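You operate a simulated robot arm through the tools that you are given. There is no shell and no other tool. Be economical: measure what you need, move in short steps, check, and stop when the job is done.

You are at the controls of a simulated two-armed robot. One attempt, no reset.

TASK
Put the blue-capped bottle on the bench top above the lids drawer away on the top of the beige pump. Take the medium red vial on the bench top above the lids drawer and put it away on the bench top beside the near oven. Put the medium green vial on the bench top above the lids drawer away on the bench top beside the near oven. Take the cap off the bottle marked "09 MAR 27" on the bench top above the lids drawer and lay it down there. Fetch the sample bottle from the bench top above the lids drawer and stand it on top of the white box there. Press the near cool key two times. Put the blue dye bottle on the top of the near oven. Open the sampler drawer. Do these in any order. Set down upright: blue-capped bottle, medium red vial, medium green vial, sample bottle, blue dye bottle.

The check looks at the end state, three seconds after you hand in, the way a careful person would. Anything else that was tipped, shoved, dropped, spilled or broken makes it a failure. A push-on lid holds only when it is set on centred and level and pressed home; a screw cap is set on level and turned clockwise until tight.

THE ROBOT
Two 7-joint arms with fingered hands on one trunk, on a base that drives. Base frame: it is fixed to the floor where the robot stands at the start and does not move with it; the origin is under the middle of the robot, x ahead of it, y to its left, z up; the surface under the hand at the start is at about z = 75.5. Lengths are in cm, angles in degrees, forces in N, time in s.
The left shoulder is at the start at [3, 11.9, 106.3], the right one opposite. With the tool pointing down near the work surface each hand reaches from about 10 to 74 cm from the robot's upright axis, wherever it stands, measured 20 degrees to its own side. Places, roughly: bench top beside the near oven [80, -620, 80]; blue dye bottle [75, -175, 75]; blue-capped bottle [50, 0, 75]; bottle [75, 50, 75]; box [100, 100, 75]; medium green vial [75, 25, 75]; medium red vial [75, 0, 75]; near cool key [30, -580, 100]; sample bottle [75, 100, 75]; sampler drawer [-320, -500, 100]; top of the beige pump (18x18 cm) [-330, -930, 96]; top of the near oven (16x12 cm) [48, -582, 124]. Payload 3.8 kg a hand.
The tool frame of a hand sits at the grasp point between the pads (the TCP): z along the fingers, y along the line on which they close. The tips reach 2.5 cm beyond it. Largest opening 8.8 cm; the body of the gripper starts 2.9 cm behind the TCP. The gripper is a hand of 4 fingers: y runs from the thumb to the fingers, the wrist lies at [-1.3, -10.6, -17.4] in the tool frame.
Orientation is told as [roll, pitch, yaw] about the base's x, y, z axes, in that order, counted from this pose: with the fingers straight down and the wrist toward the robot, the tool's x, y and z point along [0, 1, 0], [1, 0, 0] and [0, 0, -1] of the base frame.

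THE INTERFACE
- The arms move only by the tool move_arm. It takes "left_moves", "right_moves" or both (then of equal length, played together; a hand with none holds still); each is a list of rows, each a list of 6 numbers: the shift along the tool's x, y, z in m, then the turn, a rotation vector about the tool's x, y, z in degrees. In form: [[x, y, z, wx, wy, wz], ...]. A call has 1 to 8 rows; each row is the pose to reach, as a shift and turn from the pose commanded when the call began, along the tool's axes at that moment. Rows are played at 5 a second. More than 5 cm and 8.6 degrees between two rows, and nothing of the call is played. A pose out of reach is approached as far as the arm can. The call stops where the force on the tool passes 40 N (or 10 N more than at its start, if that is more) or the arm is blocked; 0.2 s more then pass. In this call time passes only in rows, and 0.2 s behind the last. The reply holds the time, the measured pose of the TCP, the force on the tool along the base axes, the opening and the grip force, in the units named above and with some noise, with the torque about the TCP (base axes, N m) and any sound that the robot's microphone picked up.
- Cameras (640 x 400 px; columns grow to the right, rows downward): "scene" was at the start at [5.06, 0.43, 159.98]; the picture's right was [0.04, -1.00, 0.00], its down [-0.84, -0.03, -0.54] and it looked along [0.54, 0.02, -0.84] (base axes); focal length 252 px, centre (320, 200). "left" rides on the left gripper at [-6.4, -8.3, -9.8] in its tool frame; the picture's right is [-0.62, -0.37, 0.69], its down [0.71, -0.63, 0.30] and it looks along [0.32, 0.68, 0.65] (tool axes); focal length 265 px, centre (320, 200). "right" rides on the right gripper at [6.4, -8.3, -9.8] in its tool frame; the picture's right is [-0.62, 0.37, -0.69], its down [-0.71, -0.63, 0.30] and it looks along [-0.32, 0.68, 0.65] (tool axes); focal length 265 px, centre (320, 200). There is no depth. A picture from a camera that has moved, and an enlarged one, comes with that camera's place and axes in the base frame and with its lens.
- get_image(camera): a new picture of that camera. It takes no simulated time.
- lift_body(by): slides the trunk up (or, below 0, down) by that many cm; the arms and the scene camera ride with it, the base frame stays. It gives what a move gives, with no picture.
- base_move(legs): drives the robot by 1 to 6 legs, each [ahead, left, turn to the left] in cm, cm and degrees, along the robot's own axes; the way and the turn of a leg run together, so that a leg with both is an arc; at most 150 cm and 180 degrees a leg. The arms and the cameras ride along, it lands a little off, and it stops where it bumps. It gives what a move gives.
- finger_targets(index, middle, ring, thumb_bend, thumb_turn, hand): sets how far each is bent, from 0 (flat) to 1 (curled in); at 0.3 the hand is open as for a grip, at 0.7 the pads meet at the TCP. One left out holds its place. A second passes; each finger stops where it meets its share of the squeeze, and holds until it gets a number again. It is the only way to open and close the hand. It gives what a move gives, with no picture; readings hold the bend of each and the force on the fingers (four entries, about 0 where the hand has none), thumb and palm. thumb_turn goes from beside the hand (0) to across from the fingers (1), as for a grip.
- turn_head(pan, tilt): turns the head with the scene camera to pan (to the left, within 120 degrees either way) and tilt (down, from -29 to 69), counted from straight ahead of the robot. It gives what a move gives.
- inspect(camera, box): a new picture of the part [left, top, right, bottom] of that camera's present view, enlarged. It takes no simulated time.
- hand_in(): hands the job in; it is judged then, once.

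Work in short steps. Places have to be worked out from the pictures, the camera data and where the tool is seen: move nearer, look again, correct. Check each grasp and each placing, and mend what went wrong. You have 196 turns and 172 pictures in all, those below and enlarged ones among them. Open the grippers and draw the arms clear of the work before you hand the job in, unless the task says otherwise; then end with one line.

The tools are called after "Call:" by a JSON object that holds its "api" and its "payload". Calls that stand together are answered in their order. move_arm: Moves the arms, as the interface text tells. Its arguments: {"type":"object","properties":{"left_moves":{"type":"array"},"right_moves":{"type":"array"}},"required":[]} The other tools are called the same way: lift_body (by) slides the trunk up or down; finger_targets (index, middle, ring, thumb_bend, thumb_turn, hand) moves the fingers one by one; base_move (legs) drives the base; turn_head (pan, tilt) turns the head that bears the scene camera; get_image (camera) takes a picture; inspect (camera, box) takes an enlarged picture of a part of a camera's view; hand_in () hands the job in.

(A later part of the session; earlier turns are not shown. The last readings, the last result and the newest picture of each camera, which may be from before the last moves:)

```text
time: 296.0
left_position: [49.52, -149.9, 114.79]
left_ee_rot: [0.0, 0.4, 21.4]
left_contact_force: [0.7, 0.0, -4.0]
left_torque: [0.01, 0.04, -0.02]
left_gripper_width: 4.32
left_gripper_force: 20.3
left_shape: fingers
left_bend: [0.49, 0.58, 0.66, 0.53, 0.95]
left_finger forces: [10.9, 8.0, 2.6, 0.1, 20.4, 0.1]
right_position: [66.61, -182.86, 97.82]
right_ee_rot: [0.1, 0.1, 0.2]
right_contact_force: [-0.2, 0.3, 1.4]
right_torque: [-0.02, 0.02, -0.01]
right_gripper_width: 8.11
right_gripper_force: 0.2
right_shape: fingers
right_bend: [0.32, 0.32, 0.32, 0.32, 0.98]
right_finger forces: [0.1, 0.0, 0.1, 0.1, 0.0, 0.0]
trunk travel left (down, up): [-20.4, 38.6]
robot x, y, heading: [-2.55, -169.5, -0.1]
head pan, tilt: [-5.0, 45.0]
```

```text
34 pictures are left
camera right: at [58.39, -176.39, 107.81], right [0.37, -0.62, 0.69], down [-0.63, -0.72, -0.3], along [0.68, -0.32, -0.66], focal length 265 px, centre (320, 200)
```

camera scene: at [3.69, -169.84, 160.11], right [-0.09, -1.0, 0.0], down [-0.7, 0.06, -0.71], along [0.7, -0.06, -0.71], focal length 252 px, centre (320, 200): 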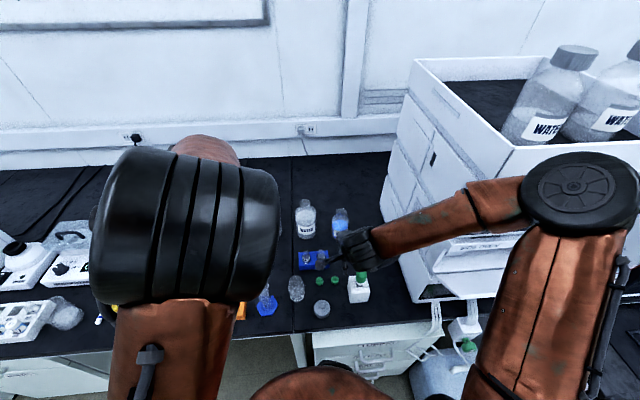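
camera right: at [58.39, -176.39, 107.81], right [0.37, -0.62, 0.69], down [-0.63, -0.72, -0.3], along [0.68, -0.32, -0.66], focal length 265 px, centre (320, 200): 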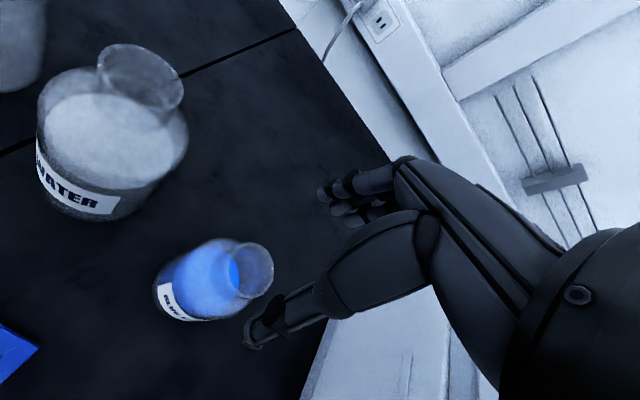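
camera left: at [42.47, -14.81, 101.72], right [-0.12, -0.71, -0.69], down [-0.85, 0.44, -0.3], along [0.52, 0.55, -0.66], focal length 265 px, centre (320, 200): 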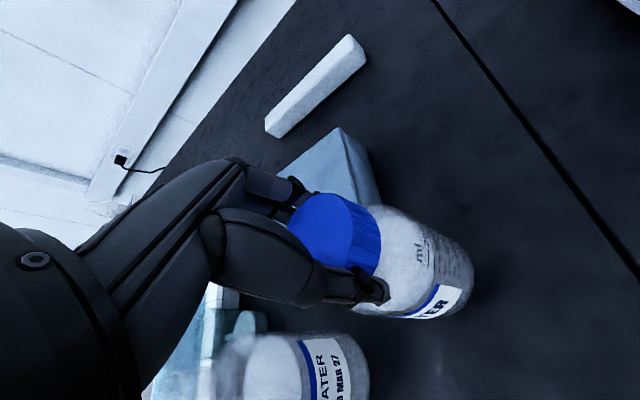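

Aligned within half a centimetre. I correct, lower to the neck and close.

Call:
{"api": "move_arm", "payload": {"right_moves": [[-0.004, 0.004, 0.04, 0, 0, 0], [-0.004, 0.004, 0.07, 0, 0, 0], [-0.004, 0.004, 0.082, 0, 0, 0]]}}

Call:
{"api": "finger_targets", "payload": {"hand": "right", "index": 0.72, "middle": 0.72, "ring": 0.7, "thumb_bend": 0.68}}

Call:
{"api": "get_image", "payload": {"camera": "right"}}

```text
time: 296.8
left_position: [49.5, -149.74, 114.72]
left_ee_rot: [0.0, 0.3, 21.5]
left_contact_force: [0.6, 0.0, -4.6]
left_torque: [0.01, 0.0, -0.01]
left_gripper_width: 4.37
left_gripper_force: 20.6
left_shape: fingers
left_bend: [0.49, 0.58, 0.66, 0.53, 0.95]
left_finger forces: [10.9, 8.1, 2.7, 0.0, 20.5, 0.0]
right_position: [67.13, -182.98, 89.57]
right_ee_rot: [0.0, 0.1, 0.1]
right_contact_force: [-0.4, 0.0, -0.5]
right_torque: [0.01, 0.01, 0.04]
right_gripper_width: 8.11
right_gripper_force: 0.1
right_shape: fingers
right_bend: [0.32, 0.32, 0.32, 0.32, 0.98]
right_finger forces: [0.0, 0.0, 0.1, 0.0, 0.0, 0.0]
trunk travel left (down, up): [-20.4, 38.6]
robot x, y, heading: [-2.46, -169.58, 0.0]
head pan, tilt: [-5.0, 45.0]
```

```text
time: 297.8
left_position: [49.64, -149.85, 114.71]
left_ee_rot: [-0.1, 0.4, 21.4]
left_contact_force: [0.3, -0.3, -4.0]
left_torque: [0.02, -0.04, -0.02]
left_gripper_width: 4.35
left_gripper_force: 20.2
left_shape: fingers
left_bend: [0.49, 0.58, 0.66, 0.53, 0.95]
left_finger forces: [10.9, 8.1, 2.7, 0.1, 20.4, 0.0]
right_position: [67.03, -183.17, 89.61]
right_ee_rot: [0.1, 0.1, 0.2]
right_contact_force: [0.5, -0.6, 0.8]
right_torque: [0.03, -0.04, -0.02]
right_gripper_width: 3.18
right_gripper_force: 17.1
right_shape: fingers
right_bend: [0.59, 0.6, 0.67, 0.53, 1.0]
right_finger forces: [7.6, 8.0, 2.0, 0.0, 17.3, 0.1]
trunk travel left (down, up): [-20.4, 38.6]
robot x, y, heading: [-2.33, -169.67, 0.2]
head pan, tilt: [-5.0, 45.0]
```

```text
33 pictures are left
camera right: at [58.78, -176.66, 99.54], right [0.37, -0.62, 0.69], down [-0.63, -0.72, -0.3], along [0.68, -0.32, -0.66], focal length 265 px, centre (320, 200)
```

right: 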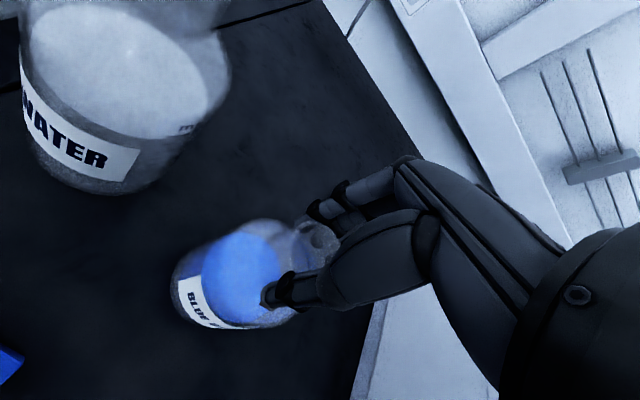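

A firm grip (17 N). I lift the dye straight up and draw the left bottle closer, then drive back to the oven.

Call:
{"api": "move_arm", "payload": {"right_moves": [[0, 0, -0.02, 0, 0, 0], [0, 0, -0.06, 0, 0, 0], [0, 0, -0.11, 0, 0, 0], [0, 0, -0.16, 0, 0, 0], [0, 0, -0.21, 0, 0, 0], [0, 0, -0.26, 0, 0, 0]], "left_moves": [[0.009, -0.024, 0, 0, 0, 0], [0.018, -0.047, 0, 0, 0, 0], [0.027, -0.07, 0, 0, 0, 0], [0.036, -0.093, 0, 0, 0, 0], [0.045, -0.117, 0, 0, 0, 0], [0.054, -0.14, 0, 0, 0, 0]]}}

Call:
{"api": "get_image", "payload": {"camera": "right"}}

Call:
{"api": "base_move", "payload": {"legs": [[-70, 0, 0], [0, -150, 0], [0, -150, 0], [0, -98, 0]]}}

Call:
{"api": "lift_body", "payload": {"by": 28}}

Call:
{"api": "turn_head", "payload": {"pan": -5, "tilt": 40}}

Call:
{"api": "get_image", "payload": {"camera": "scene"}}

```text
time: 299.2
left_position: [34.38, -149.71, 114.93]
left_ee_rot: [-0.2, 0.3, 21.5]
left_contact_force: [0.2, 0.5, -5.3]
left_torque: [0.01, -0.01, -0.02]
left_gripper_width: 4.37
left_gripper_force: 21.3
left_shape: fingers
left_bend: [0.49, 0.58, 0.66, 0.53, 0.95]
left_finger forces: [11.0, 8.1, 2.8, 0.0, 20.5, 0.0]
right_position: [66.8, -183.42, 115.88]
right_ee_rot: [0.0, 0.1, 0.3]
right_contact_force: [0.8, -0.3, -3.1]
right_torque: [0.01, -0.01, 0.08]
right_gripper_width: 3.16
right_gripper_force: 16.7
right_shape: fingers
right_bend: [0.59, 0.6, 0.67, 0.53, 1.0]
right_finger forces: [7.0, 7.8, 2.0, 0.0, 16.9, 0.1]
trunk travel left (down, up): [-20.4, 38.6]
robot x, y, heading: [-2.59, -169.45, -0.1]
head pan, tilt: [-5.0, 45.0]
```

```text
32 pictures are left
camera right: at [58.66, -176.92, 125.74], right [0.37, -0.62, 0.69], down [-0.63, -0.72, -0.3], along [0.68, -0.32, -0.65], focal length 265 px, centre (320, 200)
```

right: 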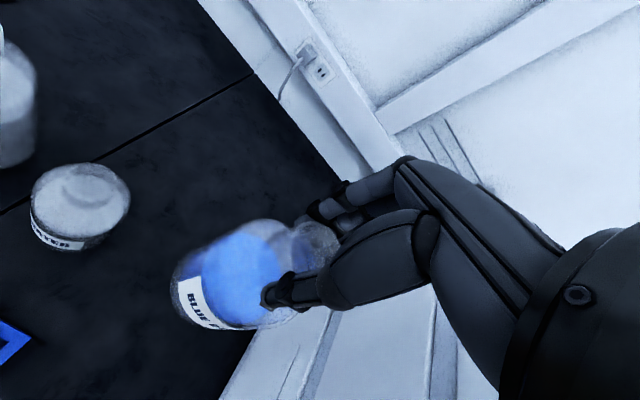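

```text
time: 321.8
left_position: [-32.6, -546.88, 115.03]
left_ee_rot: [0.0, 0.4, 21.8]
left_contact_force: [0.5, -0.5, -4.0]
left_torque: [0.02, 0.03, 0.03]
left_gripper_width: 4.34
left_gripper_force: 21.3
left_shape: fingers
left_bend: [0.49, 0.58, 0.66, 0.53, 0.95]
left_finger forces: [11.0, 8.1, 2.8, 0.1, 20.3, 0.0]
right_position: [0.12, -580.17, 115.71]
right_ee_rot: [0.1, 0.1, 0.4]
right_contact_force: [-0.4, -0.6, -3.9]
right_torque: [0.01, 0.02, -0.01]
right_gripper_width: 3.16
right_gripper_force: 16.8
right_shape: fingers
right_bend: [0.59, 0.6, 0.67, 0.53, 1.0]
right_finger forces: [7.2, 7.7, 2.0, 0.0, 16.9, 0.1]
trunk travel left (down, up): [-20.4, 38.6]
robot x, y, heading: [-69.63, -566.73, 0.3]
head pan, tilt: [-5.0, 45.0]
```

```text
time: 324.6
left_position: [-32.54, -546.81, 142.92]
left_ee_rot: [-0.1, 0.4, 21.8]
left_contact_force: [-0.6, 0.7, -4.2]
left_torque: [0.02, 0.01, 0.02]
left_gripper_width: 4.34
left_gripper_force: 20.7
left_shape: fingers
left_bend: [0.49, 0.58, 0.66, 0.53, 0.95]
left_finger forces: [10.9, 8.3, 2.7, 0.0, 20.2, 0.0]
right_position: [0.11, -580.31, 143.63]
right_ee_rot: [0.0, 0.1, 0.6]
right_contact_force: [0.9, -0.1, -3.3]
right_torque: [0.02, -0.03, 0.02]
right_gripper_width: 3.18
right_gripper_force: 16.5
right_shape: fingers
right_bend: [0.59, 0.6, 0.67, 0.53, 1.0]
right_finger forces: [7.2, 7.8, 2.0, 0.0, 16.8, 0.0]
trunk travel left (down, up): [-48.4, 10.6]
robot x, y, heading: [-69.49, -566.34, 0.6]
head pan, tilt: [-5.0, 45.0]
```

```text
time: 325.3
left_position: [-32.59, -546.79, 143.02]
left_ee_rot: [-0.1, 0.4, 21.7]
left_contact_force: [-0.4, 1.2, -3.8]
left_torque: [0.01, -0.05, 0.0]
left_gripper_width: 4.34
left_gripper_force: 21.4
left_shape: fingers
left_bend: [0.49, 0.58, 0.66, 0.53, 0.95]
left_finger forces: [11.0, 8.2, 2.7, 0.1, 20.3, 0.0]
right_position: [0.18, -580.23, 143.63]
right_ee_rot: [0.2, 0.1, 0.4]
right_contact_force: [-0.1, -0.4, -4.0]
right_torque: [0.03, 0.0, -0.01]
right_gripper_width: 3.15
right_gripper_force: 17.1
right_shape: fingers
right_bend: [0.59, 0.6, 0.67, 0.53, 1.0]
right_finger forces: [7.2, 7.7, 2.1, 0.0, 16.9, 0.0]
trunk travel left (down, up): [-48.4, 10.6]
robot x, y, heading: [-69.68, -566.5, 0.4]
head pan, tilt: [-5.0, 40.0]
```

```text
31 pictures are left
camera scene: at [-62.94, -567.07, 188.82], right [-0.08, -1.0, 0.0], down [-0.64, 0.05, -0.77], along [0.76, -0.06, -0.64], focal length 252 px, centre (320, 200)
```

scene: 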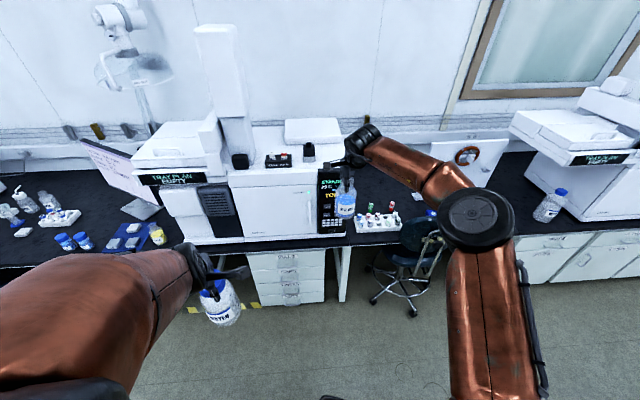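

Call:
{"api": "inspect", "payload": {"camera": "scene", "box": [225, 110, 365, 210]}}

```text
4.00 times, centred on (295, 160) of scene
camera zoom: at [-62.94, -567.07, 188.82], right [-0.08, -1.0, 0.0], down [-0.64, 0.05, -0.77], along [0.76, -0.06, -0.64], focal length 1009 px, centre (420, 360)
```

zoom: 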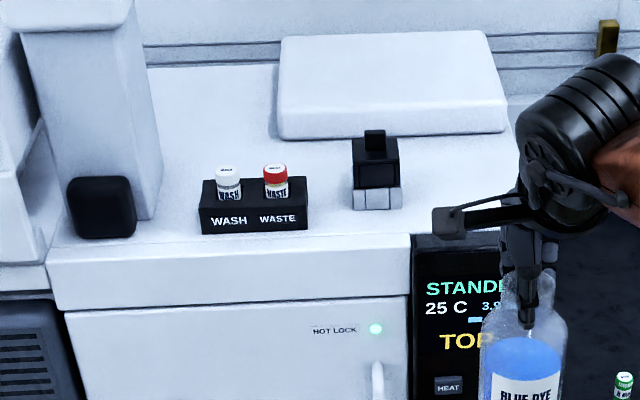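

The spot right of the black block is free (about [48, -582, 124]). The dye's base is 5 cm higher than that, so I drive ahead 46 cm.

Call:
{"api": "base_move", "payload": {"legs": [[30, -1.5, -0.4], [16, 0, 0]]}}

Call:
{"api": "turn_head", "payload": {"pan": -10, "tilt": 45}}

Call:
{"api": "get_image", "payload": {"camera": "scene"}}

Call:
{"api": "get_image", "payload": {"camera": "right"}}

```text
time: 328.4
left_position: [12.8, -548.22, 142.9]
left_ee_rot: [0.0, 0.3, 21.5]
left_contact_force: [-0.3, 0.5, -3.9]
left_torque: [-0.01, 0.01, 0.01]
left_gripper_width: 4.33
left_gripper_force: 21.3
left_shape: fingers
left_bend: [0.49, 0.58, 0.66, 0.53, 0.95]
left_finger forces: [11.1, 8.2, 2.8, 0.0, 20.3, 0.0]
right_position: [45.46, -581.77, 143.91]
right_ee_rot: [0.1, 0.0, 0.2]
right_contact_force: [-0.7, 0.5, -4.3]
right_torque: [0.01, -0.02, -0.04]
right_gripper_width: 3.13
right_gripper_force: 17.3
right_shape: fingers
right_bend: [0.59, 0.6, 0.67, 0.53, 1.0]
right_finger forces: [7.3, 7.8, 2.1, 0.0, 16.8, 0.0]
trunk travel left (down, up): [-48.4, 10.6]
robot x, y, heading: [-23.96, -567.81, 0.1]
head pan, tilt: [-5.0, 40.0]
```

```text
time: 329.0
left_position: [13.18, -548.18, 142.87]
left_ee_rot: [-0.1, 0.4, 21.4]
left_contact_force: [0.5, 0.3, -3.9]
left_torque: [0.02, 0.02, 0.0]
left_gripper_width: 4.32
left_gripper_force: 21.3
left_shape: fingers
left_bend: [0.49, 0.58, 0.66, 0.53, 0.95]
left_finger forces: [10.9, 8.3, 2.8, 0.0, 20.2, 0.0]
right_position: [45.68, -581.7, 143.71]
right_ee_rot: [0.0, 0.1, 0.3]
right_contact_force: [0.1, -0.2, -4.6]
right_torque: [0.04, -0.04, -0.01]
right_gripper_width: 3.16
right_gripper_force: 17.2
right_shape: fingers
right_bend: [0.59, 0.6, 0.67, 0.53, 1.0]
right_finger forces: [7.2, 7.8, 2.2, 0.0, 17.0, 0.0]
trunk travel left (down, up): [-48.4, 10.6]
robot x, y, heading: [-23.83, -567.71, 0.5]
head pan, tilt: [-10.0, 45.0]
```

```text
29 pictures are left
camera scene: at [-17.78, -569.08, 188.11], right [-0.17, -0.99, 0.0], down [-0.7, 0.12, -0.71], along [0.7, -0.12, -0.71], focal length 252 px, centre (320, 200)
```

scene: 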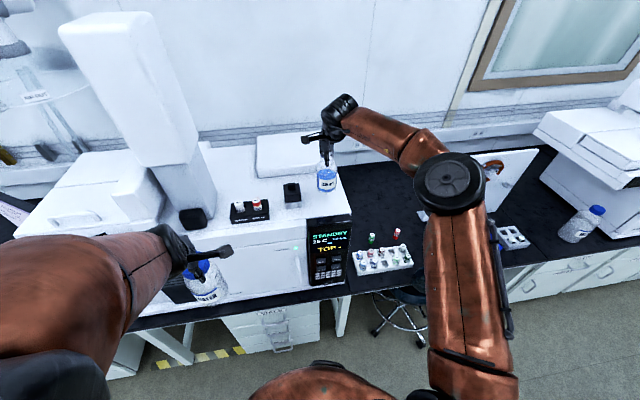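

```text
28 pictures are left
camera right: at [37.42, -575.39, 153.61], right [0.37, -0.62, 0.69], down [-0.63, -0.72, -0.3], along [0.68, -0.32, -0.66], focal length 265 px, centre (320, 200)
```

right: 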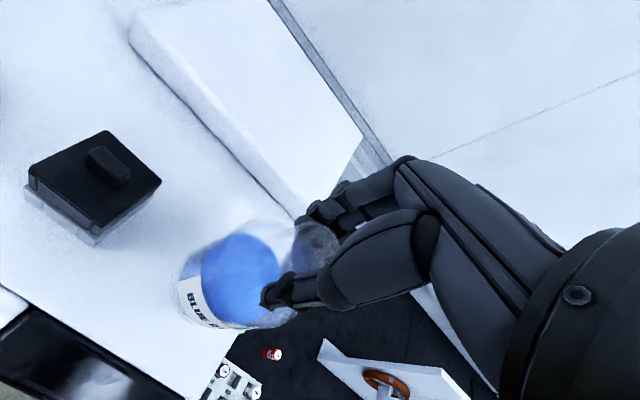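

The dye hangs upright over the right spot. I shift 2 cm further in and lower toward the oven top.

Call:
{"api": "move_arm", "payload": {"right_moves": [[0.001, 0.02, 0.0, 0, 0, 0], [0.001, 0.02, 0.025, 0, 0, 0], [0.001, 0.02, 0.045, 0, 0, 0]]}}

Call:
{"api": "get_image", "payload": {"camera": "right"}}

```text
time: 329.8
left_position: [13.15, -548.36, 142.96]
left_ee_rot: [0.0, 0.4, 21.5]
left_contact_force: [0.0, 0.3, -4.1]
left_torque: [0.03, 0.0, 0.02]
left_gripper_width: 4.34
left_gripper_force: 21.0
left_shape: fingers
left_bend: [0.49, 0.58, 0.66, 0.53, 0.95]
left_finger forces: [10.9, 8.4, 2.8, 0.0, 20.3, 0.0]
right_position: [47.93, -581.76, 139.14]
right_ee_rot: [0.0, 0.1, 0.2]
right_contact_force: [-0.3, 0.6, -4.2]
right_torque: [0.02, -0.01, 0.01]
right_gripper_width: 3.16
right_gripper_force: 16.7
right_shape: fingers
right_bend: [0.59, 0.6, 0.67, 0.53, 1.0]
right_finger forces: [7.3, 7.7, 2.1, 0.0, 16.7, 0.0]
trunk travel left (down, up): [-48.4, 10.6]
robot x, y, heading: [-24.23, -567.95, 0.1]
head pan, tilt: [-10.0, 45.0]
```

```text
27 pictures are left
camera right: at [39.61, -575.32, 149.06], right [0.37, -0.62, 0.69], down [-0.63, -0.72, -0.3], along [0.68, -0.32, -0.66], focal length 265 px, centre (320, 200)
```

right: 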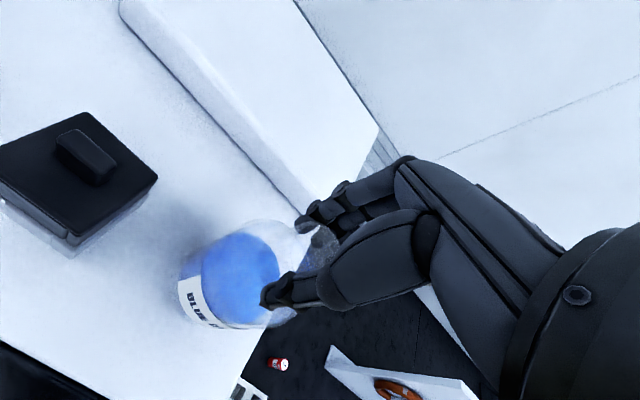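

Call:
{"api": "move_arm", "payload": {"right_moves": [[0, 0, 0.005, 0, 0, 0], [0, 0, 0.009, 0, 0, 0]]}}

```text
time: 330.4
left_position: [13.22, -548.27, 142.97]
left_ee_rot: [-0.1, 0.4, 21.5]
left_contact_force: [0.0, 0.4, -4.5]
left_torque: [0.0, 0.02, 0.0]
left_gripper_width: 4.32
left_gripper_force: 21.0
left_shape: fingers
left_bend: [0.49, 0.58, 0.66, 0.53, 0.95]
left_finger forces: [11.0, 8.3, 2.8, 0.0, 20.3, 0.0]
right_position: [47.69, -581.62, 138.23]
right_ee_rot: [0.0, 0.0, 0.4]
right_contact_force: [-1.2, 0.0, -3.5]
right_torque: [0.01, -0.04, -0.05]
right_gripper_width: 3.15
right_gripper_force: 17.1
right_shape: fingers
right_bend: [0.59, 0.6, 0.67, 0.53, 1.0]
right_finger forces: [7.2, 7.8, 2.2, 0.0, 16.7, 0.0]
trunk travel left (down, up): [-48.4, 10.6]
robot x, y, heading: [-23.87, -567.57, 0.3]
head pan, tilt: [-10.0, 45.0]
```

Call:
{"api": "move_arm", "payload": {"right_moves": [[0, 0, 0.002, 0, 0, 0], [0, 0, 0.004, 0, 0, 0]]}}

```text
time: 331.0
left_position: [13.12, -548.35, 142.88]
left_ee_rot: [0.0, 0.4, 21.5]
left_contact_force: [0.2, -1.5, -4.4]
left_torque: [0.02, 0.0, 0.03]
left_gripper_width: 4.31
left_gripper_force: 21.0
left_shape: fingers
left_bend: [0.49, 0.58, 0.66, 0.53, 0.95]
left_finger forces: [11.0, 8.3, 2.8, 0.1, 20.2, 0.0]
right_position: [47.7, -581.62, 137.9]
right_ee_rot: [0.2, 0.1, 0.3]
right_contact_force: [0.4, 0.1, -2.8]
right_torque: [0.03, 0.03, 0.01]
right_gripper_width: 3.18
right_gripper_force: 16.7
right_shape: fingers
right_bend: [0.59, 0.6, 0.67, 0.53, 1.0]
right_finger forces: [7.1, 7.8, 2.3, 0.0, 16.6, 0.0]
trunk travel left (down, up): [-48.4, 10.6]
robot x, y, heading: [-24.36, -567.68, 0.5]
head pan, tilt: [-10.0, 45.0]
```

Call:
{"api": "move_arm", "payload": {"right_moves": [[0, 0, 0.002, 0, 0, 0], [0, 0, 0.004, 0, 0, 0]]}}

```text
time: 331.6
left_position: [13.05, -548.29, 142.91]
left_ee_rot: [-0.1, 0.4, 21.5]
left_contact_force: [-0.6, -0.4, -4.4]
left_torque: [0.04, 0.01, -0.01]
left_gripper_width: 4.33
left_gripper_force: 20.9
left_shape: fingers
left_bend: [0.49, 0.58, 0.66, 0.53, 0.95]
left_finger forces: [11.0, 8.3, 2.8, 0.1, 20.3, 0.0]
right_position: [47.6, -581.58, 137.58]
right_ee_rot: [0.2, -0.1, 0.3]
right_contact_force: [1.0, 0.0, 1.5]
right_torque: [0.0, 0.04, 0.02]
right_gripper_width: 3.15
right_gripper_force: 17.8
right_shape: fingers
right_bend: [0.59, 0.6, 0.67, 0.53, 1.0]
right_finger forces: [7.4, 8.1, 2.3, 0.1, 17.7, 0.0]
trunk travel left (down, up): [-48.4, 10.6]
robot x, y, heading: [-23.66, -567.71, 0.2]
head pan, tilt: [-10.0, 45.0]
```

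Contact is made (the weight is off the hand). I lower 1 mm more, release in two steps, and rise.

Call:
{"api": "move_arm", "payload": {"right_moves": [[0, 0, 0.001, 0, 0, 0]]}}

Call:
{"api": "finger_targets", "payload": {"hand": "right", "index": 0.5, "middle": 0.5, "ring": 0.5, "thumb_bend": 0.44}}

Call:
{"api": "finger_targets", "payload": {"hand": "right", "index": 0.35, "middle": 0.35, "ring": 0.35, "thumb_bend": 0.35}}

Call:
{"api": "get_image", "payload": {"camera": "right"}}

Call:
{"api": "move_arm", "payload": {"right_moves": [[0, 0, -0.02, 0, 0, 0], [0, 0, -0.05, 0, 0, 0], [0, 0, -0.09, 0, 0, 0], [0, 0, -0.12, 0, 0, 0], [0, -0.04, -0.12, 0, 0, 0], [0, -0.08, -0.12, 0, 0, 0]]}}

Call:
{"api": "get_image", "payload": {"camera": "scene"}}

```text
time: 332.0
left_position: [13.09, -548.21, 143.06]
left_ee_rot: [-0.2, 0.4, 21.5]
left_contact_force: [-0.1, 0.2, -3.0]
left_torque: [0.01, -0.01, 0.0]
left_gripper_width: 4.31
left_gripper_force: 20.8
left_shape: fingers
left_bend: [0.49, 0.58, 0.66, 0.53, 0.95]
left_finger forces: [11.1, 8.3, 2.8, 0.1, 20.2, 0.0]
right_position: [47.71, -581.63, 137.59]
right_ee_rot: [0.1, -0.2, 0.3]
right_contact_force: [1.3, 0.0, 7.8]
right_torque: [-0.03, 0.02, 0.0]
right_gripper_width: 3.12
right_gripper_force: 18.7
right_shape: fingers
right_bend: [0.59, 0.6, 0.67, 0.54, 1.0]
right_finger forces: [7.9, 8.7, 2.5, 0.0, 18.3, 0.0]
trunk travel left (down, up): [-48.4, 10.6]
robot x, y, heading: [-24.19, -567.83, 0.2]
head pan, tilt: [-10.0, 45.0]
```

```text
time: 333.0
left_position: [13.17, -548.29, 143.04]
left_ee_rot: [-0.1, 0.4, 21.5]
left_contact_force: [-0.2, -0.7, -4.7]
left_torque: [0.01, 0.0, 0.0]
left_gripper_width: 4.34
left_gripper_force: 21.0
left_shape: fingers
left_bend: [0.49, 0.58, 0.66, 0.53, 0.95]
left_finger forces: [11.0, 8.4, 2.8, 0.1, 20.3, 0.0]
right_position: [47.66, -581.77, 137.42]
right_ee_rot: [0.1, 0.1, 0.3]
right_contact_force: [-0.5, -0.7, 0.5]
right_torque: [0.02, 0.03, 0.04]
right_gripper_width: 4.78
right_gripper_force: 0.0
right_shape: fingers
right_bend: [0.5, 0.5, 0.5, 0.44, 0.99]
right_finger forces: [0.0, 0.0, 0.1, 0.0, 0.0, 0.1]
trunk travel left (down, up): [-48.4, 10.6]
robot x, y, heading: [-23.72, -567.67, 0.2]
head pan, tilt: [-10.0, 45.0]
```

```text
time: 334.0
left_position: [13.06, -548.3, 142.87]
left_ee_rot: [-0.2, 0.4, 21.5]
left_contact_force: [-0.5, -0.3, -5.3]
left_torque: [0.02, 0.01, 0.01]
left_gripper_width: 4.31
left_gripper_force: 20.8
left_shape: fingers
left_bend: [0.49, 0.58, 0.66, 0.53, 0.95]
left_finger forces: [11.1, 8.3, 2.7, 0.0, 20.3, 0.0]
right_position: [47.69, -581.59, 137.36]
right_ee_rot: [0.1, 0.1, 0.3]
right_contact_force: [0.7, -0.4, -0.2]
right_torque: [0.02, -0.02, 0.01]
right_gripper_width: 7.35
right_gripper_force: 0.0
right_shape: fingers
right_bend: [0.35, 0.35, 0.35, 0.35, 0.98]
right_finger forces: [0.0, 0.0, 0.0, 0.1, 0.0, 0.1]
trunk travel left (down, up): [-48.4, 10.6]
robot x, y, heading: [-24.07, -567.91, 0.1]
head pan, tilt: [-10.0, 45.0]
```

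```text
26 pictures are left
camera right: at [39.39, -575.29, 147.33], right [0.37, -0.62, 0.69], down [-0.63, -0.72, -0.3], along [0.68, -0.32, -0.65], focal length 265 px, centre (320, 200)
```

right: 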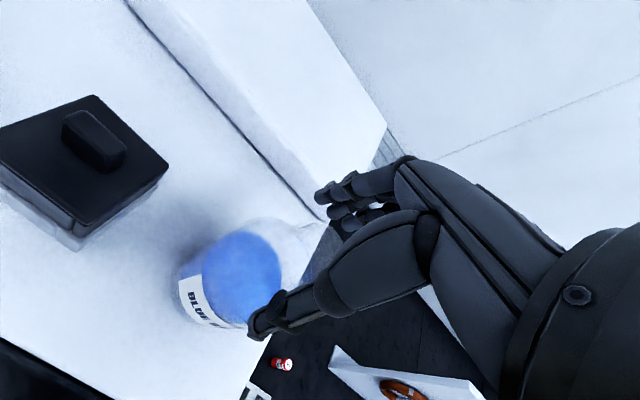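

```text
time: 335.4
left_position: [12.91, -548.35, 142.98]
left_ee_rot: [-0.1, 0.2, 21.5]
left_contact_force: [0.6, 0.7, -4.5]
left_torque: [0.02, -0.07, -0.01]
left_gripper_width: 4.31
left_gripper_force: 21.3
left_shape: fingers
left_bend: [0.49, 0.58, 0.66, 0.53, 0.95]
left_finger forces: [11.0, 8.3, 2.9, 0.0, 20.3, 0.0]
right_position: [39.45, -581.8, 149.43]
right_ee_rot: [0.1, 0.0, 0.2]
right_contact_force: [-0.6, 0.3, 0.2]
right_torque: [0.03, 0.0, -0.03]
right_gripper_width: 7.43
right_gripper_force: 0.1
right_shape: fingers
right_bend: [0.35, 0.35, 0.35, 0.35, 0.98]
right_finger forces: [0.0, 0.1, 0.0, 0.1, 0.0, 0.0]
trunk travel left (down, up): [-48.4, 10.6]
robot x, y, heading: [-23.92, -568.11, 0.3]
head pan, tilt: [-10.0, 45.0]
```

```text
25 pictures are left
camera scene: at [-18.1, -569.15, 188.11], right [-0.17, -0.99, 0.0], down [-0.7, 0.12, -0.71], along [0.7, -0.12, -0.71], focal length 252 px, centre (320, 200)
```

scene: 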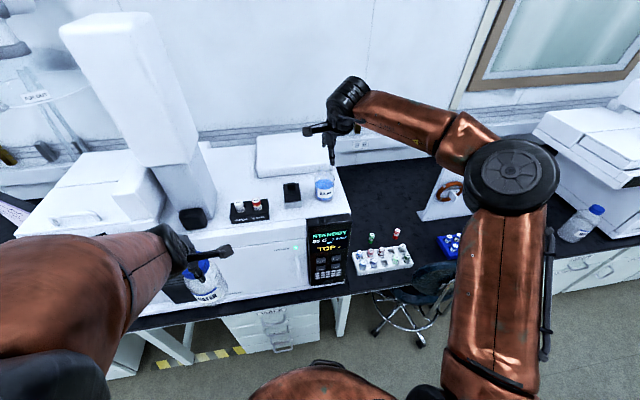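

The dye stands upright on the oven. I back off, lower the trunk, turn round and drive along the aisle to the beige pump.

Call:
{"api": "base_move", "payload": {"legs": [[-50, 0, 0]]}}

Call:
{"api": "lift_body", "payload": {"by": -20}}

Call:
{"api": "base_move", "payload": {"legs": [[0, 0, 180], [70, 0, 0], [0, 150, 0], [0, 150, 0], [0, 60, 0]]}}

Call:
{"api": "turn_head", "payload": {"pan": 0, "tilt": 25}}

Call:
{"api": "get_image", "payload": {"camera": "scene"}}

```text
time: 338.4
left_position: [-37.67, -548.5, 142.94]
left_ee_rot: [-0.1, 0.4, 21.5]
left_contact_force: [-0.2, -0.7, -4.3]
left_torque: [0.01, 0.04, -0.01]
left_gripper_width: 4.32
left_gripper_force: 21.2
left_shape: fingers
left_bend: [0.49, 0.58, 0.66, 0.53, 0.95]
left_finger forces: [11.0, 8.3, 3.0, 0.0, 20.2, 0.0]
right_position: [-11.12, -581.84, 149.33]
right_ee_rot: [0.0, 0.2, 0.4]
right_contact_force: [-0.8, -0.7, -0.6]
right_torque: [0.03, 0.01, 0.01]
right_gripper_width: 7.39
right_gripper_force: 0.0
right_shape: fingers
right_bend: [0.35, 0.35, 0.35, 0.35, 0.98]
right_finger forces: [0.0, 0.0, 0.0, 0.1, 0.0, 0.1]
trunk travel left (down, up): [-48.4, 10.6]
robot x, y, heading: [-75.02, -567.74, 0.2]
head pan, tilt: [-10.0, 45.0]
```

```text
time: 340.6
left_position: [-37.93, -548.47, 122.96]
left_ee_rot: [-0.1, 0.4, 21.7]
left_contact_force: [0.0, 0.1, -4.3]
left_torque: [-0.03, 0.0, -0.01]
left_gripper_width: 4.32
left_gripper_force: 21.3
left_shape: fingers
left_bend: [0.49, 0.58, 0.66, 0.53, 0.95]
left_finger forces: [11.0, 8.3, 3.0, 0.0, 20.2, 0.0]
right_position: [-11.19, -581.91, 129.51]
right_ee_rot: [0.2, 0.1, 0.4]
right_contact_force: [0.0, -0.2, 0.7]
right_torque: [-0.01, -0.01, 0.01]
right_gripper_width: 7.4
right_gripper_force: 0.0
right_shape: fingers
right_bend: [0.35, 0.35, 0.35, 0.35, 0.98]
right_finger forces: [0.0, 0.0, 0.0, 0.0, 0.1, 0.1]
trunk travel left (down, up): [-28.4, 30.6]
robot x, y, heading: [-74.65, -568.05, 0.2]
head pan, tilt: [-10.0, 45.0]
```

```text
time: 368.7
left_position: [-193.49, -943.6, 122.87]
left_ee_rot: [-0.2, 0.3, -161.7]
left_contact_force: [0.6, -0.8, -3.4]
left_torque: [0.0, -0.01, 0.0]
left_gripper_width: 4.24
left_gripper_force: 20.3
left_shape: fingers
left_bend: [0.49, 0.58, 0.66, 0.54, 0.95]
left_finger forces: [10.0, 8.2, 2.9, 0.0, 18.6, 0.0]
right_position: [-218.2, -908.71, 129.28]
right_ee_rot: [0.1, 0.1, 177.3]
right_contact_force: [0.4, -0.5, -0.3]
right_torque: [-0.01, -0.02, -0.02]
right_gripper_width: 7.38
right_gripper_force: 0.2
right_shape: fingers
right_bend: [0.35, 0.35, 0.35, 0.35, 0.98]
right_finger forces: [0.0, 0.0, 0.0, 0.1, 0.1, 0.0]
trunk travel left (down, up): [-28.4, 30.6]
robot x, y, heading: [-155.18, -925.98, 177.1]
head pan, tilt: [-10.0, 45.0]
```

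```text
time: 369.5
left_position: [-193.55, -943.53, 122.91]
left_ee_rot: [-0.1, 0.5, -161.7]
left_contact_force: [-0.3, 0.4, -4.4]
left_torque: [0.02, 0.0, -0.01]
left_gripper_width: 4.26
left_gripper_force: 19.6
left_shape: fingers
left_bend: [0.49, 0.58, 0.66, 0.54, 0.95]
left_finger forces: [10.0, 8.2, 3.1, 0.0, 18.6, 0.0]
right_position: [-218.21, -908.8, 129.39]
right_ee_rot: [0.1, 0.2, 177.3]
right_contact_force: [0.1, 0.6, -1.0]
right_torque: [0.03, -0.02, -0.03]
right_gripper_width: 7.38
right_gripper_force: 0.0
right_shape: fingers
right_bend: [0.35, 0.35, 0.35, 0.35, 0.98]
right_finger forces: [0.0, 0.0, 0.1, 0.0, 0.0, 0.0]
trunk travel left (down, up): [-28.4, 30.6]
robot x, y, heading: [-155.75, -925.87, 177.3]
head pan, tilt: [0.0, 25.0]
```

```text
24 pictures are left
camera scene: at [-162.63, -925.48, 171.16], right [0.05, 1.0, 0.0], down [0.42, -0.02, -0.91], along [-0.9, 0.05, -0.42], focal length 252 px, centre (320, 200)
```

scene: 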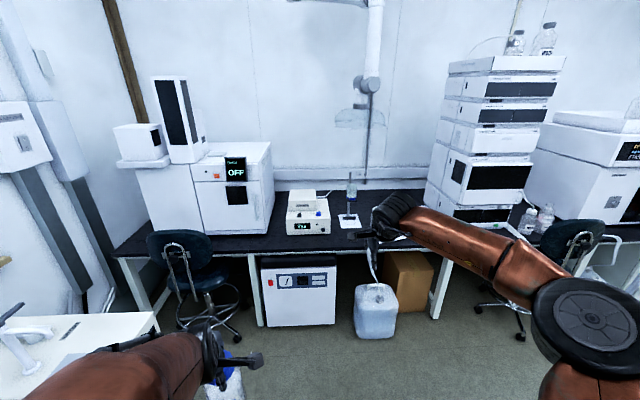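

Call:
{"api": "inspect", "payload": {"camera": "scene", "box": [225, 170, 405, 350]}}

```text
2.22 times, centred on (315, 260) of scene
camera zoom: at [-162.63, -925.48, 171.16], right [0.05, 1.0, 0.0], down [0.42, -0.02, -0.91], along [-0.9, 0.05, -0.42], focal length 561 px, centre (331, 67)
```

zoom: 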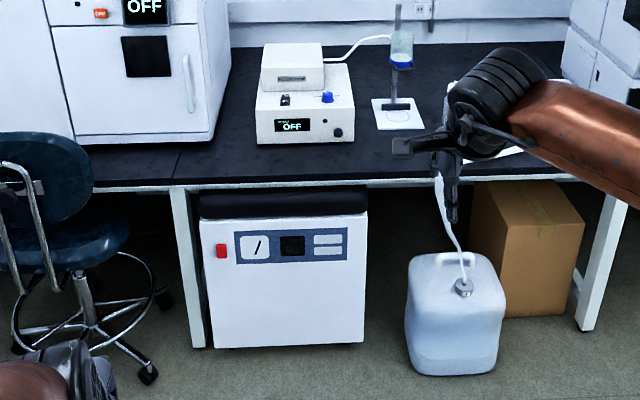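

The raised block of the beige pump (top ~[-332, -929, 96]) is the target. I retract the right hand, raise the trunk a little for reach, straighten and drive up to x ≈ -250.

Call:
{"api": "move_arm", "payload": {"right_moves": [[0, -0.045, 0, 0, 0, 0], [0, -0.09, 0, 0, 0, 0], [0, -0.135, 0, 0, 0, 0], [0, -0.18, 0, 0, 0, 0], [0, -0.22, 0, 0, 0, 0]]}}

Call:
{"api": "lift_body", "payload": {"by": 8}}

Call:
{"api": "base_move", "payload": {"legs": [[0, 0, 2.7], [92, 0, 0]]}}

Call:
{"api": "turn_head", "payload": {"pan": 5, "tilt": 45}}

Call:
{"api": "get_image", "payload": {"camera": "scene"}}

Call:
{"api": "get_image", "payload": {"camera": "left"}}

```text
time: 370.7
left_position: [-193.31, -943.6, 122.97]
left_ee_rot: [-0.1, 0.3, -161.6]
left_contact_force: [0.3, -0.2, -4.1]
left_torque: [-0.03, 0.01, 0.0]
left_gripper_width: 4.25
left_gripper_force: 20.4
left_shape: fingers
left_bend: [0.49, 0.58, 0.66, 0.54, 0.95]
left_finger forces: [10.0, 8.3, 3.0, 0.0, 18.6, 0.0]
right_position: [-196.2, -909.91, 129.54]
right_ee_rot: [0.0, -0.1, 177.2]
right_contact_force: [0.4, 0.3, 0.2]
right_torque: [0.01, -0.04, -0.02]
right_gripper_width: 7.38
right_gripper_force: 0.1
right_shape: fingers
right_bend: [0.35, 0.35, 0.35, 0.35, 0.98]
right_finger forces: [0.0, 0.1, 0.0, 0.1, 0.1, 0.1]
trunk travel left (down, up): [-28.4, 30.6]
robot x, y, heading: [-155.53, -926.2, 177.1]
head pan, tilt: [0.0, 25.0]
```

```text
time: 371.9
left_position: [-193.44, -943.58, 130.93]
left_ee_rot: [-0.1, 0.5, -161.6]
left_contact_force: [0.8, -0.6, -3.6]
left_torque: [-0.03, -0.01, 0.01]
left_gripper_width: 4.26
left_gripper_force: 20.2
left_shape: fingers
left_bend: [0.49, 0.58, 0.66, 0.54, 0.95]
left_finger forces: [10.0, 8.3, 3.0, 0.1, 18.5, 0.0]
right_position: [-196.37, -909.85, 137.43]
right_ee_rot: [0.1, 0.1, 177.3]
right_contact_force: [0.7, 0.8, 0.8]
right_torque: [0.02, 0.02, -0.01]
right_gripper_width: 7.41
right_gripper_force: 0.1
right_shape: fingers
right_bend: [0.35, 0.35, 0.35, 0.35, 0.98]
right_finger forces: [0.0, 0.1, 0.0, 0.1, 0.1, 0.0]
trunk travel left (down, up): [-36.4, 22.6]
robot x, y, heading: [-155.22, -926.28, 177.3]
head pan, tilt: [0.0, 25.0]
```

```text
time: 377.1
left_position: [-285.89, -943.56, 130.89]
left_ee_rot: [-0.1, 0.3, -159.9]
left_contact_force: [0.0, -0.2, -4.1]
left_torque: [-0.04, 0.0, 0.03]
left_gripper_width: 4.26
left_gripper_force: 20.3
left_shape: fingers
left_bend: [0.49, 0.58, 0.66, 0.54, 0.95]
left_finger forces: [10.1, 8.2, 3.0, 0.0, 18.7, 0.0]
right_position: [-289.85, -909.91, 137.5]
right_ee_rot: [0.0, 0.1, 178.9]
right_contact_force: [-0.1, 0.1, 0.2]
right_torque: [0.02, -0.03, -0.04]
right_gripper_width: 7.39
right_gripper_force: 0.1
right_shape: fingers
right_bend: [0.35, 0.35, 0.35, 0.35, 0.98]
right_finger forces: [0.1, 0.0, 0.0, 0.0, 0.0, 0.1]
trunk travel left (down, up): [-36.4, 22.6]
robot x, y, heading: [-248.5, -924.87, 179.2]
head pan, tilt: [0.0, 25.0]
```

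```text
time: 378.0
left_position: [-285.87, -943.51, 130.91]
left_ee_rot: [-0.1, 0.4, -159.9]
left_contact_force: [0.4, 0.3, -3.9]
left_torque: [-0.03, 0.01, 0.01]
left_gripper_width: 4.27
left_gripper_force: 19.7
left_shape: fingers
left_bend: [0.49, 0.58, 0.66, 0.54, 0.95]
left_finger forces: [9.9, 8.3, 3.0, 0.1, 18.6, 0.0]
right_position: [-289.87, -909.75, 137.55]
right_ee_rot: [0.1, 0.1, 178.9]
right_contact_force: [0.3, -0.1, 1.1]
right_torque: [0.0, 0.01, -0.01]
right_gripper_width: 7.39
right_gripper_force: 0.0
right_shape: fingers
right_bend: [0.35, 0.35, 0.35, 0.35, 0.98]
right_finger forces: [0.1, 0.1, 0.0, 0.1, 0.0, 0.0]
trunk travel left (down, up): [-36.4, 22.6]
robot x, y, heading: [-248.23, -924.79, 178.8]
head pan, tilt: [5.0, 45.0]
```

```text
22 pictures are left
camera scene: at [-254.54, -925.32, 176.11], right [-0.07, 1.0, 0.0], down [0.71, 0.05, -0.71], along [-0.71, -0.05, -0.71], focal length 252 px, centre (320, 200)
```

scene: 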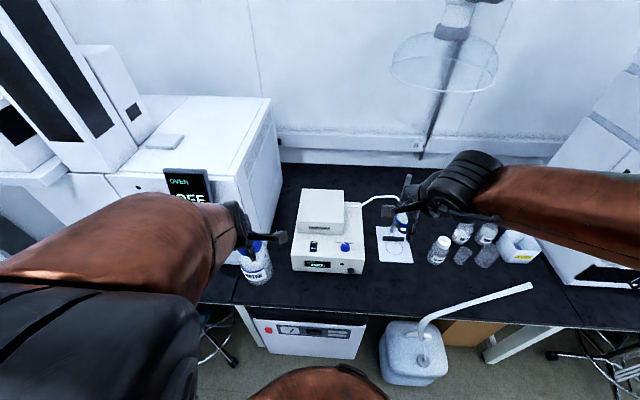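

```text
21 pictures are left
camera left: at [-280.37, -934.58, 140.88], right [0.14, 0.71, -0.69], down [0.84, -0.45, -0.3], along [-0.53, -0.54, -0.66], focal length 265 px, centre (320, 200)
```

left: 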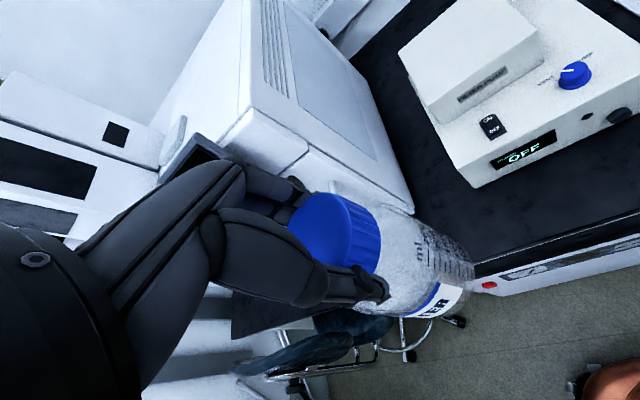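

The block's top spans x ≈ -323…-342, y ≈ -921…-940. I drive 12 cm closer and move the bottle over its middle.

Call:
{"api": "base_move", "payload": {"legs": [[12, 0, 1.0]]}}

Call:
{"api": "move_arm", "payload": {"left_moves": [[-0.033, 0.034, 0, 0, 0, 0], [-0.066, 0.068, 0, 0, 0, 0], [-0.099, 0.102, 0, 0, 0, 0], [-0.132, 0.135, 0, 0, 0, 0], [-0.165, 0.169, 0, 0, 0, 0], [-0.198, 0.203, 0, 0, 0, 0], [-0.231, 0.237, 0, 0, 0, 0]]}}

Call:
{"api": "get_image", "payload": {"camera": "scene"}}

Call:
{"api": "get_image", "payload": {"camera": "left"}}

```text
time: 379.2
left_position: [-297.16, -944.01, 130.96]
left_ee_rot: [-0.1, 0.4, -158.9]
left_contact_force: [0.8, -0.2, -3.3]
left_torque: [-0.03, 0.01, 0.03]
left_gripper_width: 4.24
left_gripper_force: 20.5
left_shape: fingers
left_bend: [0.49, 0.58, 0.66, 0.54, 0.95]
left_finger forces: [10.1, 8.5, 3.0, 0.0, 18.6, 0.0]
right_position: [-301.63, -910.43, 137.43]
right_ee_rot: [0.1, 0.1, 180.0]
right_contact_force: [0.2, -0.3, -0.7]
right_torque: [0.0, -0.02, 0.02]
right_gripper_width: 7.37
right_gripper_force: 0.0
right_shape: fingers
right_bend: [0.35, 0.35, 0.35, 0.35, 0.98]
right_finger forces: [0.0, 0.0, 0.0, 0.1, 0.0, 0.0]
trunk travel left (down, up): [-36.4, 22.6]
robot x, y, heading: [-260.09, -924.88, 179.7]
head pan, tilt: [5.0, 45.0]
```

```text
time: 380.8
left_position: [-327.96, -931.05, 130.48]
left_ee_rot: [0.0, 0.6, -158.8]
left_contact_force: [0.0, -0.1, -3.9]
left_torque: [0.03, 0.0, 0.01]
left_gripper_width: 4.26
left_gripper_force: 20.1
left_shape: fingers
left_bend: [0.49, 0.58, 0.67, 0.55, 0.95]
left_finger forces: [10.5, 8.5, 2.8, 0.0, 18.4, 0.1]
right_position: [-301.9, -910.49, 137.55]
right_ee_rot: [0.1, 0.2, 179.9]
right_contact_force: [-1.6, 0.2, -0.4]
right_torque: [0.02, -0.02, 0.02]
right_gripper_width: 7.4
right_gripper_force: 0.0
right_shape: fingers
right_bend: [0.35, 0.35, 0.35, 0.35, 0.98]
right_finger forces: [0.0, 0.1, 0.1, 0.0, 0.0, 0.1]
trunk travel left (down, up): [-36.4, 22.6]
robot x, y, heading: [-260.05, -924.6, 179.9]
head pan, tilt: [5.0, 45.0]
```

```text
20 pictures are left
camera scene: at [-266.49, -925.27, 176.09], right [-0.08, 1.0, 0.0], down [0.71, 0.06, -0.71], along [-0.7, -0.06, -0.71], focal length 252 px, centre (320, 200)
```

scene: 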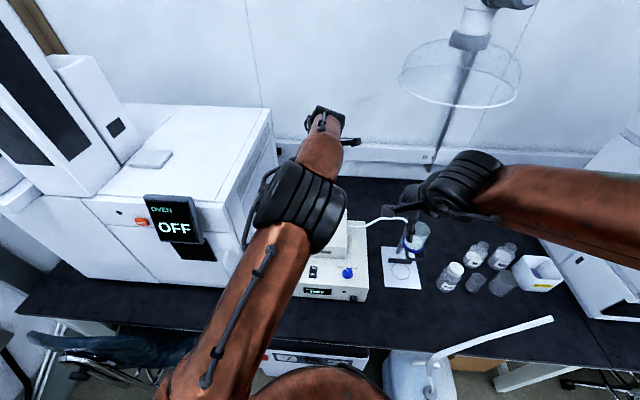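

```text
19 pictures are left
camera left: at [-322.67, -921.93, 140.48], right [0.13, 0.71, -0.69], down [0.85, -0.44, -0.3], along [-0.51, -0.55, -0.66], focal length 265 px, centre (320, 200)
```

left: 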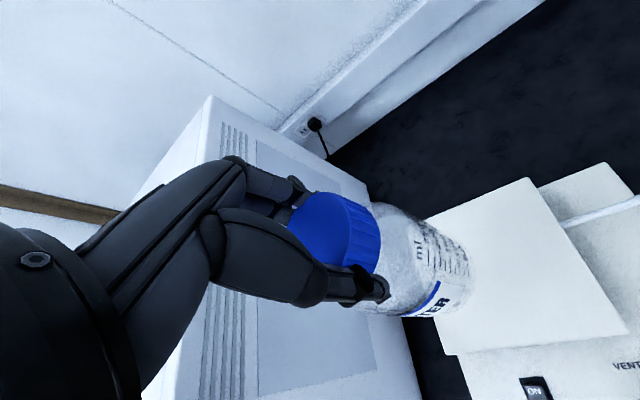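

The plumb point is about 2 cm off centre. I correct and lower to ~2.5 cm above the block.

Call:
{"api": "move_arm", "payload": {"left_moves": [[-0.021, 0.008, 0.0, 0, 0, 0], [-0.021, 0.008, 0.045, 0, 0, 0], [-0.021, 0.008, 0.09, 0, 0, 0], [-0.021, 0.008, 0.13, 0, 0, 0], [-0.021, 0.008, 0.165, 0, 0, 0], [-0.021, 0.008, 0.185, 0, 0, 0]]}}

Call:
{"api": "get_image", "payload": {"camera": "left"}}

Call:
{"api": "get_image", "payload": {"camera": "scene"}}

```text
time: 382.2
left_position: [-329.06, -929.11, 112.02]
left_ee_rot: [0.0, 0.5, -158.9]
left_contact_force: [-0.1, -0.8, -3.2]
left_torque: [-0.01, -0.01, 0.02]
left_gripper_width: 4.21
left_gripper_force: 20.5
left_shape: fingers
left_bend: [0.49, 0.58, 0.67, 0.55, 0.95]
left_finger forces: [10.2, 8.5, 2.9, 0.0, 18.4, 0.0]
right_position: [-301.86, -910.44, 137.52]
right_ee_rot: [0.1, 0.1, 180.0]
right_contact_force: [0.0, -0.5, 0.0]
right_torque: [0.01, -0.02, 0.02]
right_gripper_width: 7.38
right_gripper_force: 0.1
right_shape: fingers
right_bend: [0.35, 0.35, 0.35, 0.35, 0.98]
right_finger forces: [0.0, 0.1, 0.0, 0.1, 0.0, 0.1]
trunk travel left (down, up): [-36.4, 22.6]
robot x, y, heading: [-260.04, -925.01, 179.8]
head pan, tilt: [5.0, 45.0]
```

```text
18 pictures are left
camera left: at [-323.78, -920.18, 122.0], right [0.13, 0.71, -0.69], down [0.85, -0.44, -0.3], along [-0.52, -0.55, -0.66], focal length 265 px, centre (320, 200)
```

left: 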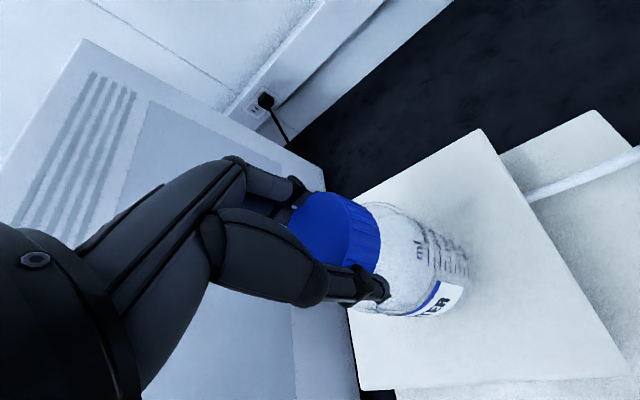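

```text
17 pictures are left
camera scene: at [-266.26, -925.26, 176.1], right [-0.08, 1.0, 0.0], down [0.71, 0.06, -0.71], along [-0.7, -0.06, -0.71], focal length 252 px, centre (320, 200)
```

scene: 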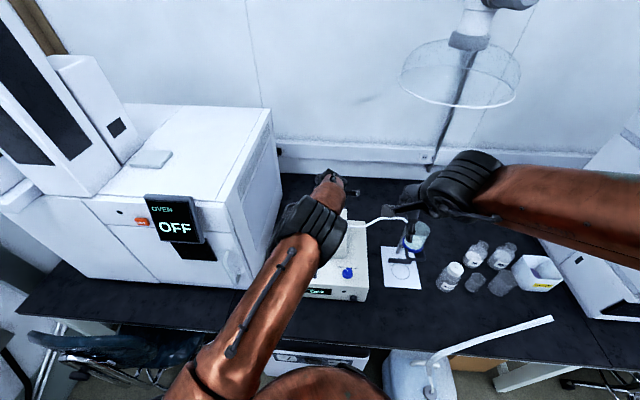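

The bottle is well inside the block's top. I lower gently.

Call:
{"api": "move_arm", "payload": {"left_moves": [[0, 0, 0.01, 0, 0, 0], [0, 0, 0.019, 0, 0, 0]]}}

```text
time: 382.8
left_position: [-329.13, -929.21, 110.31]
left_ee_rot: [-0.2, 0.4, -158.9]
left_contact_force: [0.4, -1.0, -0.6]
left_torque: [-0.08, 0.02, 0.03]
left_gripper_width: 4.24
left_gripper_force: 20.5
left_shape: fingers
left_bend: [0.49, 0.58, 0.67, 0.55, 0.95]
left_finger forces: [10.3, 9.4, 3.0, 0.0, 18.8, 0.0]
right_position: [-301.7, -910.41, 137.45]
right_ee_rot: [0.0, 0.1, 180.0]
right_contact_force: [-0.2, 0.4, 0.3]
right_torque: [0.03, 0.01, 0.0]
right_gripper_width: 7.4
right_gripper_force: 0.1
right_shape: fingers
right_bend: [0.35, 0.35, 0.35, 0.35, 0.98]
right_finger forces: [0.0, 0.0, 0.0, 0.0, 0.0, 0.1]
trunk travel left (down, up): [-36.4, 22.6]
robot x, y, heading: [-259.87, -924.6, 179.7]
head pan, tilt: [5.0, 45.0]
```

Call:
{"api": "move_arm", "payload": {"left_moves": [[0, 0, 0.002, 0, 0, 0]]}}

Call:
{"api": "get_image", "payload": {"camera": "left"}}

```text
time: 383.2
left_position: [-329.22, -929.21, 110.3]
left_ee_rot: [-0.3, 0.3, -159.1]
left_contact_force: [0.7, 1.4, 6.3]
left_torque: [-0.19, 0.12, 0.04]
left_gripper_width: 4.22
left_gripper_force: 22.2
left_shape: fingers
left_bend: [0.49, 0.58, 0.67, 0.55, 0.94]
left_finger forces: [9.9, 11.4, 2.9, 0.0, 19.9, 0.1]
right_position: [-301.57, -910.37, 137.6]
right_ee_rot: [0.1, 0.1, 179.9]
right_contact_force: [0.0, 0.2, 0.0]
right_torque: [0.01, 0.03, -0.04]
right_gripper_width: 7.41
right_gripper_force: 0.1
right_shape: fingers
right_bend: [0.35, 0.35, 0.35, 0.35, 0.98]
right_finger forces: [0.0, 0.0, 0.1, 0.0, 0.0, 0.1]
trunk travel left (down, up): [-36.4, 22.6]
robot x, y, heading: [-260.25, -924.99, 179.8]
head pan, tilt: [5.0, 45.0]
```

```text
16 pictures are left
camera left: at [-323.63, -920.16, 120.26], right [0.12, 0.71, -0.69], down [0.85, -0.44, -0.3], along [-0.52, -0.55, -0.66], focal length 265 px, centre (320, 200)
```

left: 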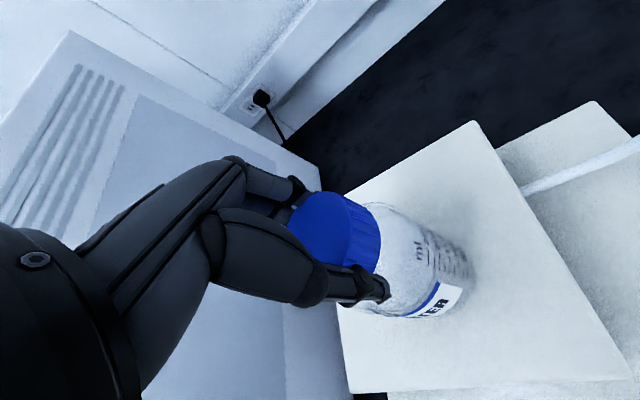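

Seated with 6 N. I release in two steps and rise.

Call:
{"api": "finger_targets", "payload": {"hand": "left", "index": 0.42, "middle": 0.48, "ring": 0.48, "thumb_bend": 0.46}}

Call:
{"api": "finger_targets", "payload": {"hand": "left", "index": 0.3, "middle": 0.3, "ring": 0.3, "thumb_bend": 0.3}}

Call:
{"api": "get_image", "payload": {"camera": "left"}}

```text
time: 384.2
left_position: [-329.1, -929.16, 110.17]
left_ee_rot: [-0.1, 0.3, -158.9]
left_contact_force: [1.3, 0.2, -0.9]
left_torque: [-0.01, -0.02, 0.0]
left_gripper_width: 5.56
left_gripper_force: 0.6
left_shape: fingers
left_bend: [0.42, 0.48, 0.48, 0.45, 0.97]
left_finger forces: [0.1, 0.1, 0.1, 0.0, 0.9, 0.0]
right_position: [-301.66, -910.47, 137.63]
right_ee_rot: [0.1, 0.0, 179.9]
right_contact_force: [0.7, 0.7, 0.5]
right_torque: [0.0, -0.02, 0.01]
right_gripper_width: 7.4
right_gripper_force: 0.1
right_shape: fingers
right_bend: [0.35, 0.35, 0.35, 0.35, 0.98]
right_finger forces: [0.0, 0.0, 0.0, 0.0, 0.1, 0.0]
trunk travel left (down, up): [-36.4, 22.6]
robot x, y, heading: [-260.1, -924.97, 179.9]
head pan, tilt: [5.0, 45.0]
```

```text
time: 385.2
left_position: [-329.12, -929.24, 110.14]
left_ee_rot: [-0.2, 0.4, -158.9]
left_contact_force: [-0.1, 0.2, 0.5]
left_torque: [0.01, -0.02, 0.02]
left_gripper_width: 8.44
left_gripper_force: 0.0
left_shape: fingers
left_bend: [0.3, 0.3, 0.3, 0.3, 0.97]
left_finger forces: [0.0, 0.0, 0.0, 0.0, 0.0, 0.1]
right_position: [-301.72, -910.38, 137.5]
right_ee_rot: [0.1, 0.0, 179.9]
right_contact_force: [0.5, 0.2, -0.6]
right_torque: [0.04, 0.02, 0.04]
right_gripper_width: 7.39
right_gripper_force: 0.0
right_shape: fingers
right_bend: [0.35, 0.35, 0.35, 0.35, 0.98]
right_finger forces: [0.0, 0.0, 0.0, 0.0, 0.0, 0.0]
trunk travel left (down, up): [-36.4, 22.6]
robot x, y, heading: [-260.31, -924.48, 180.0]
head pan, tilt: [5.0, 45.0]
```

```text
15 pictures are left
camera left: at [-323.66, -920.21, 120.07], right [0.13, 0.71, -0.69], down [0.85, -0.44, -0.3], along [-0.52, -0.55, -0.66], focal length 265 px, centre (320, 200)
```

left: 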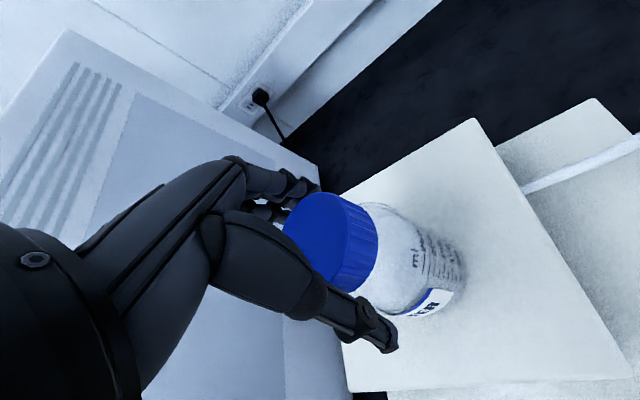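

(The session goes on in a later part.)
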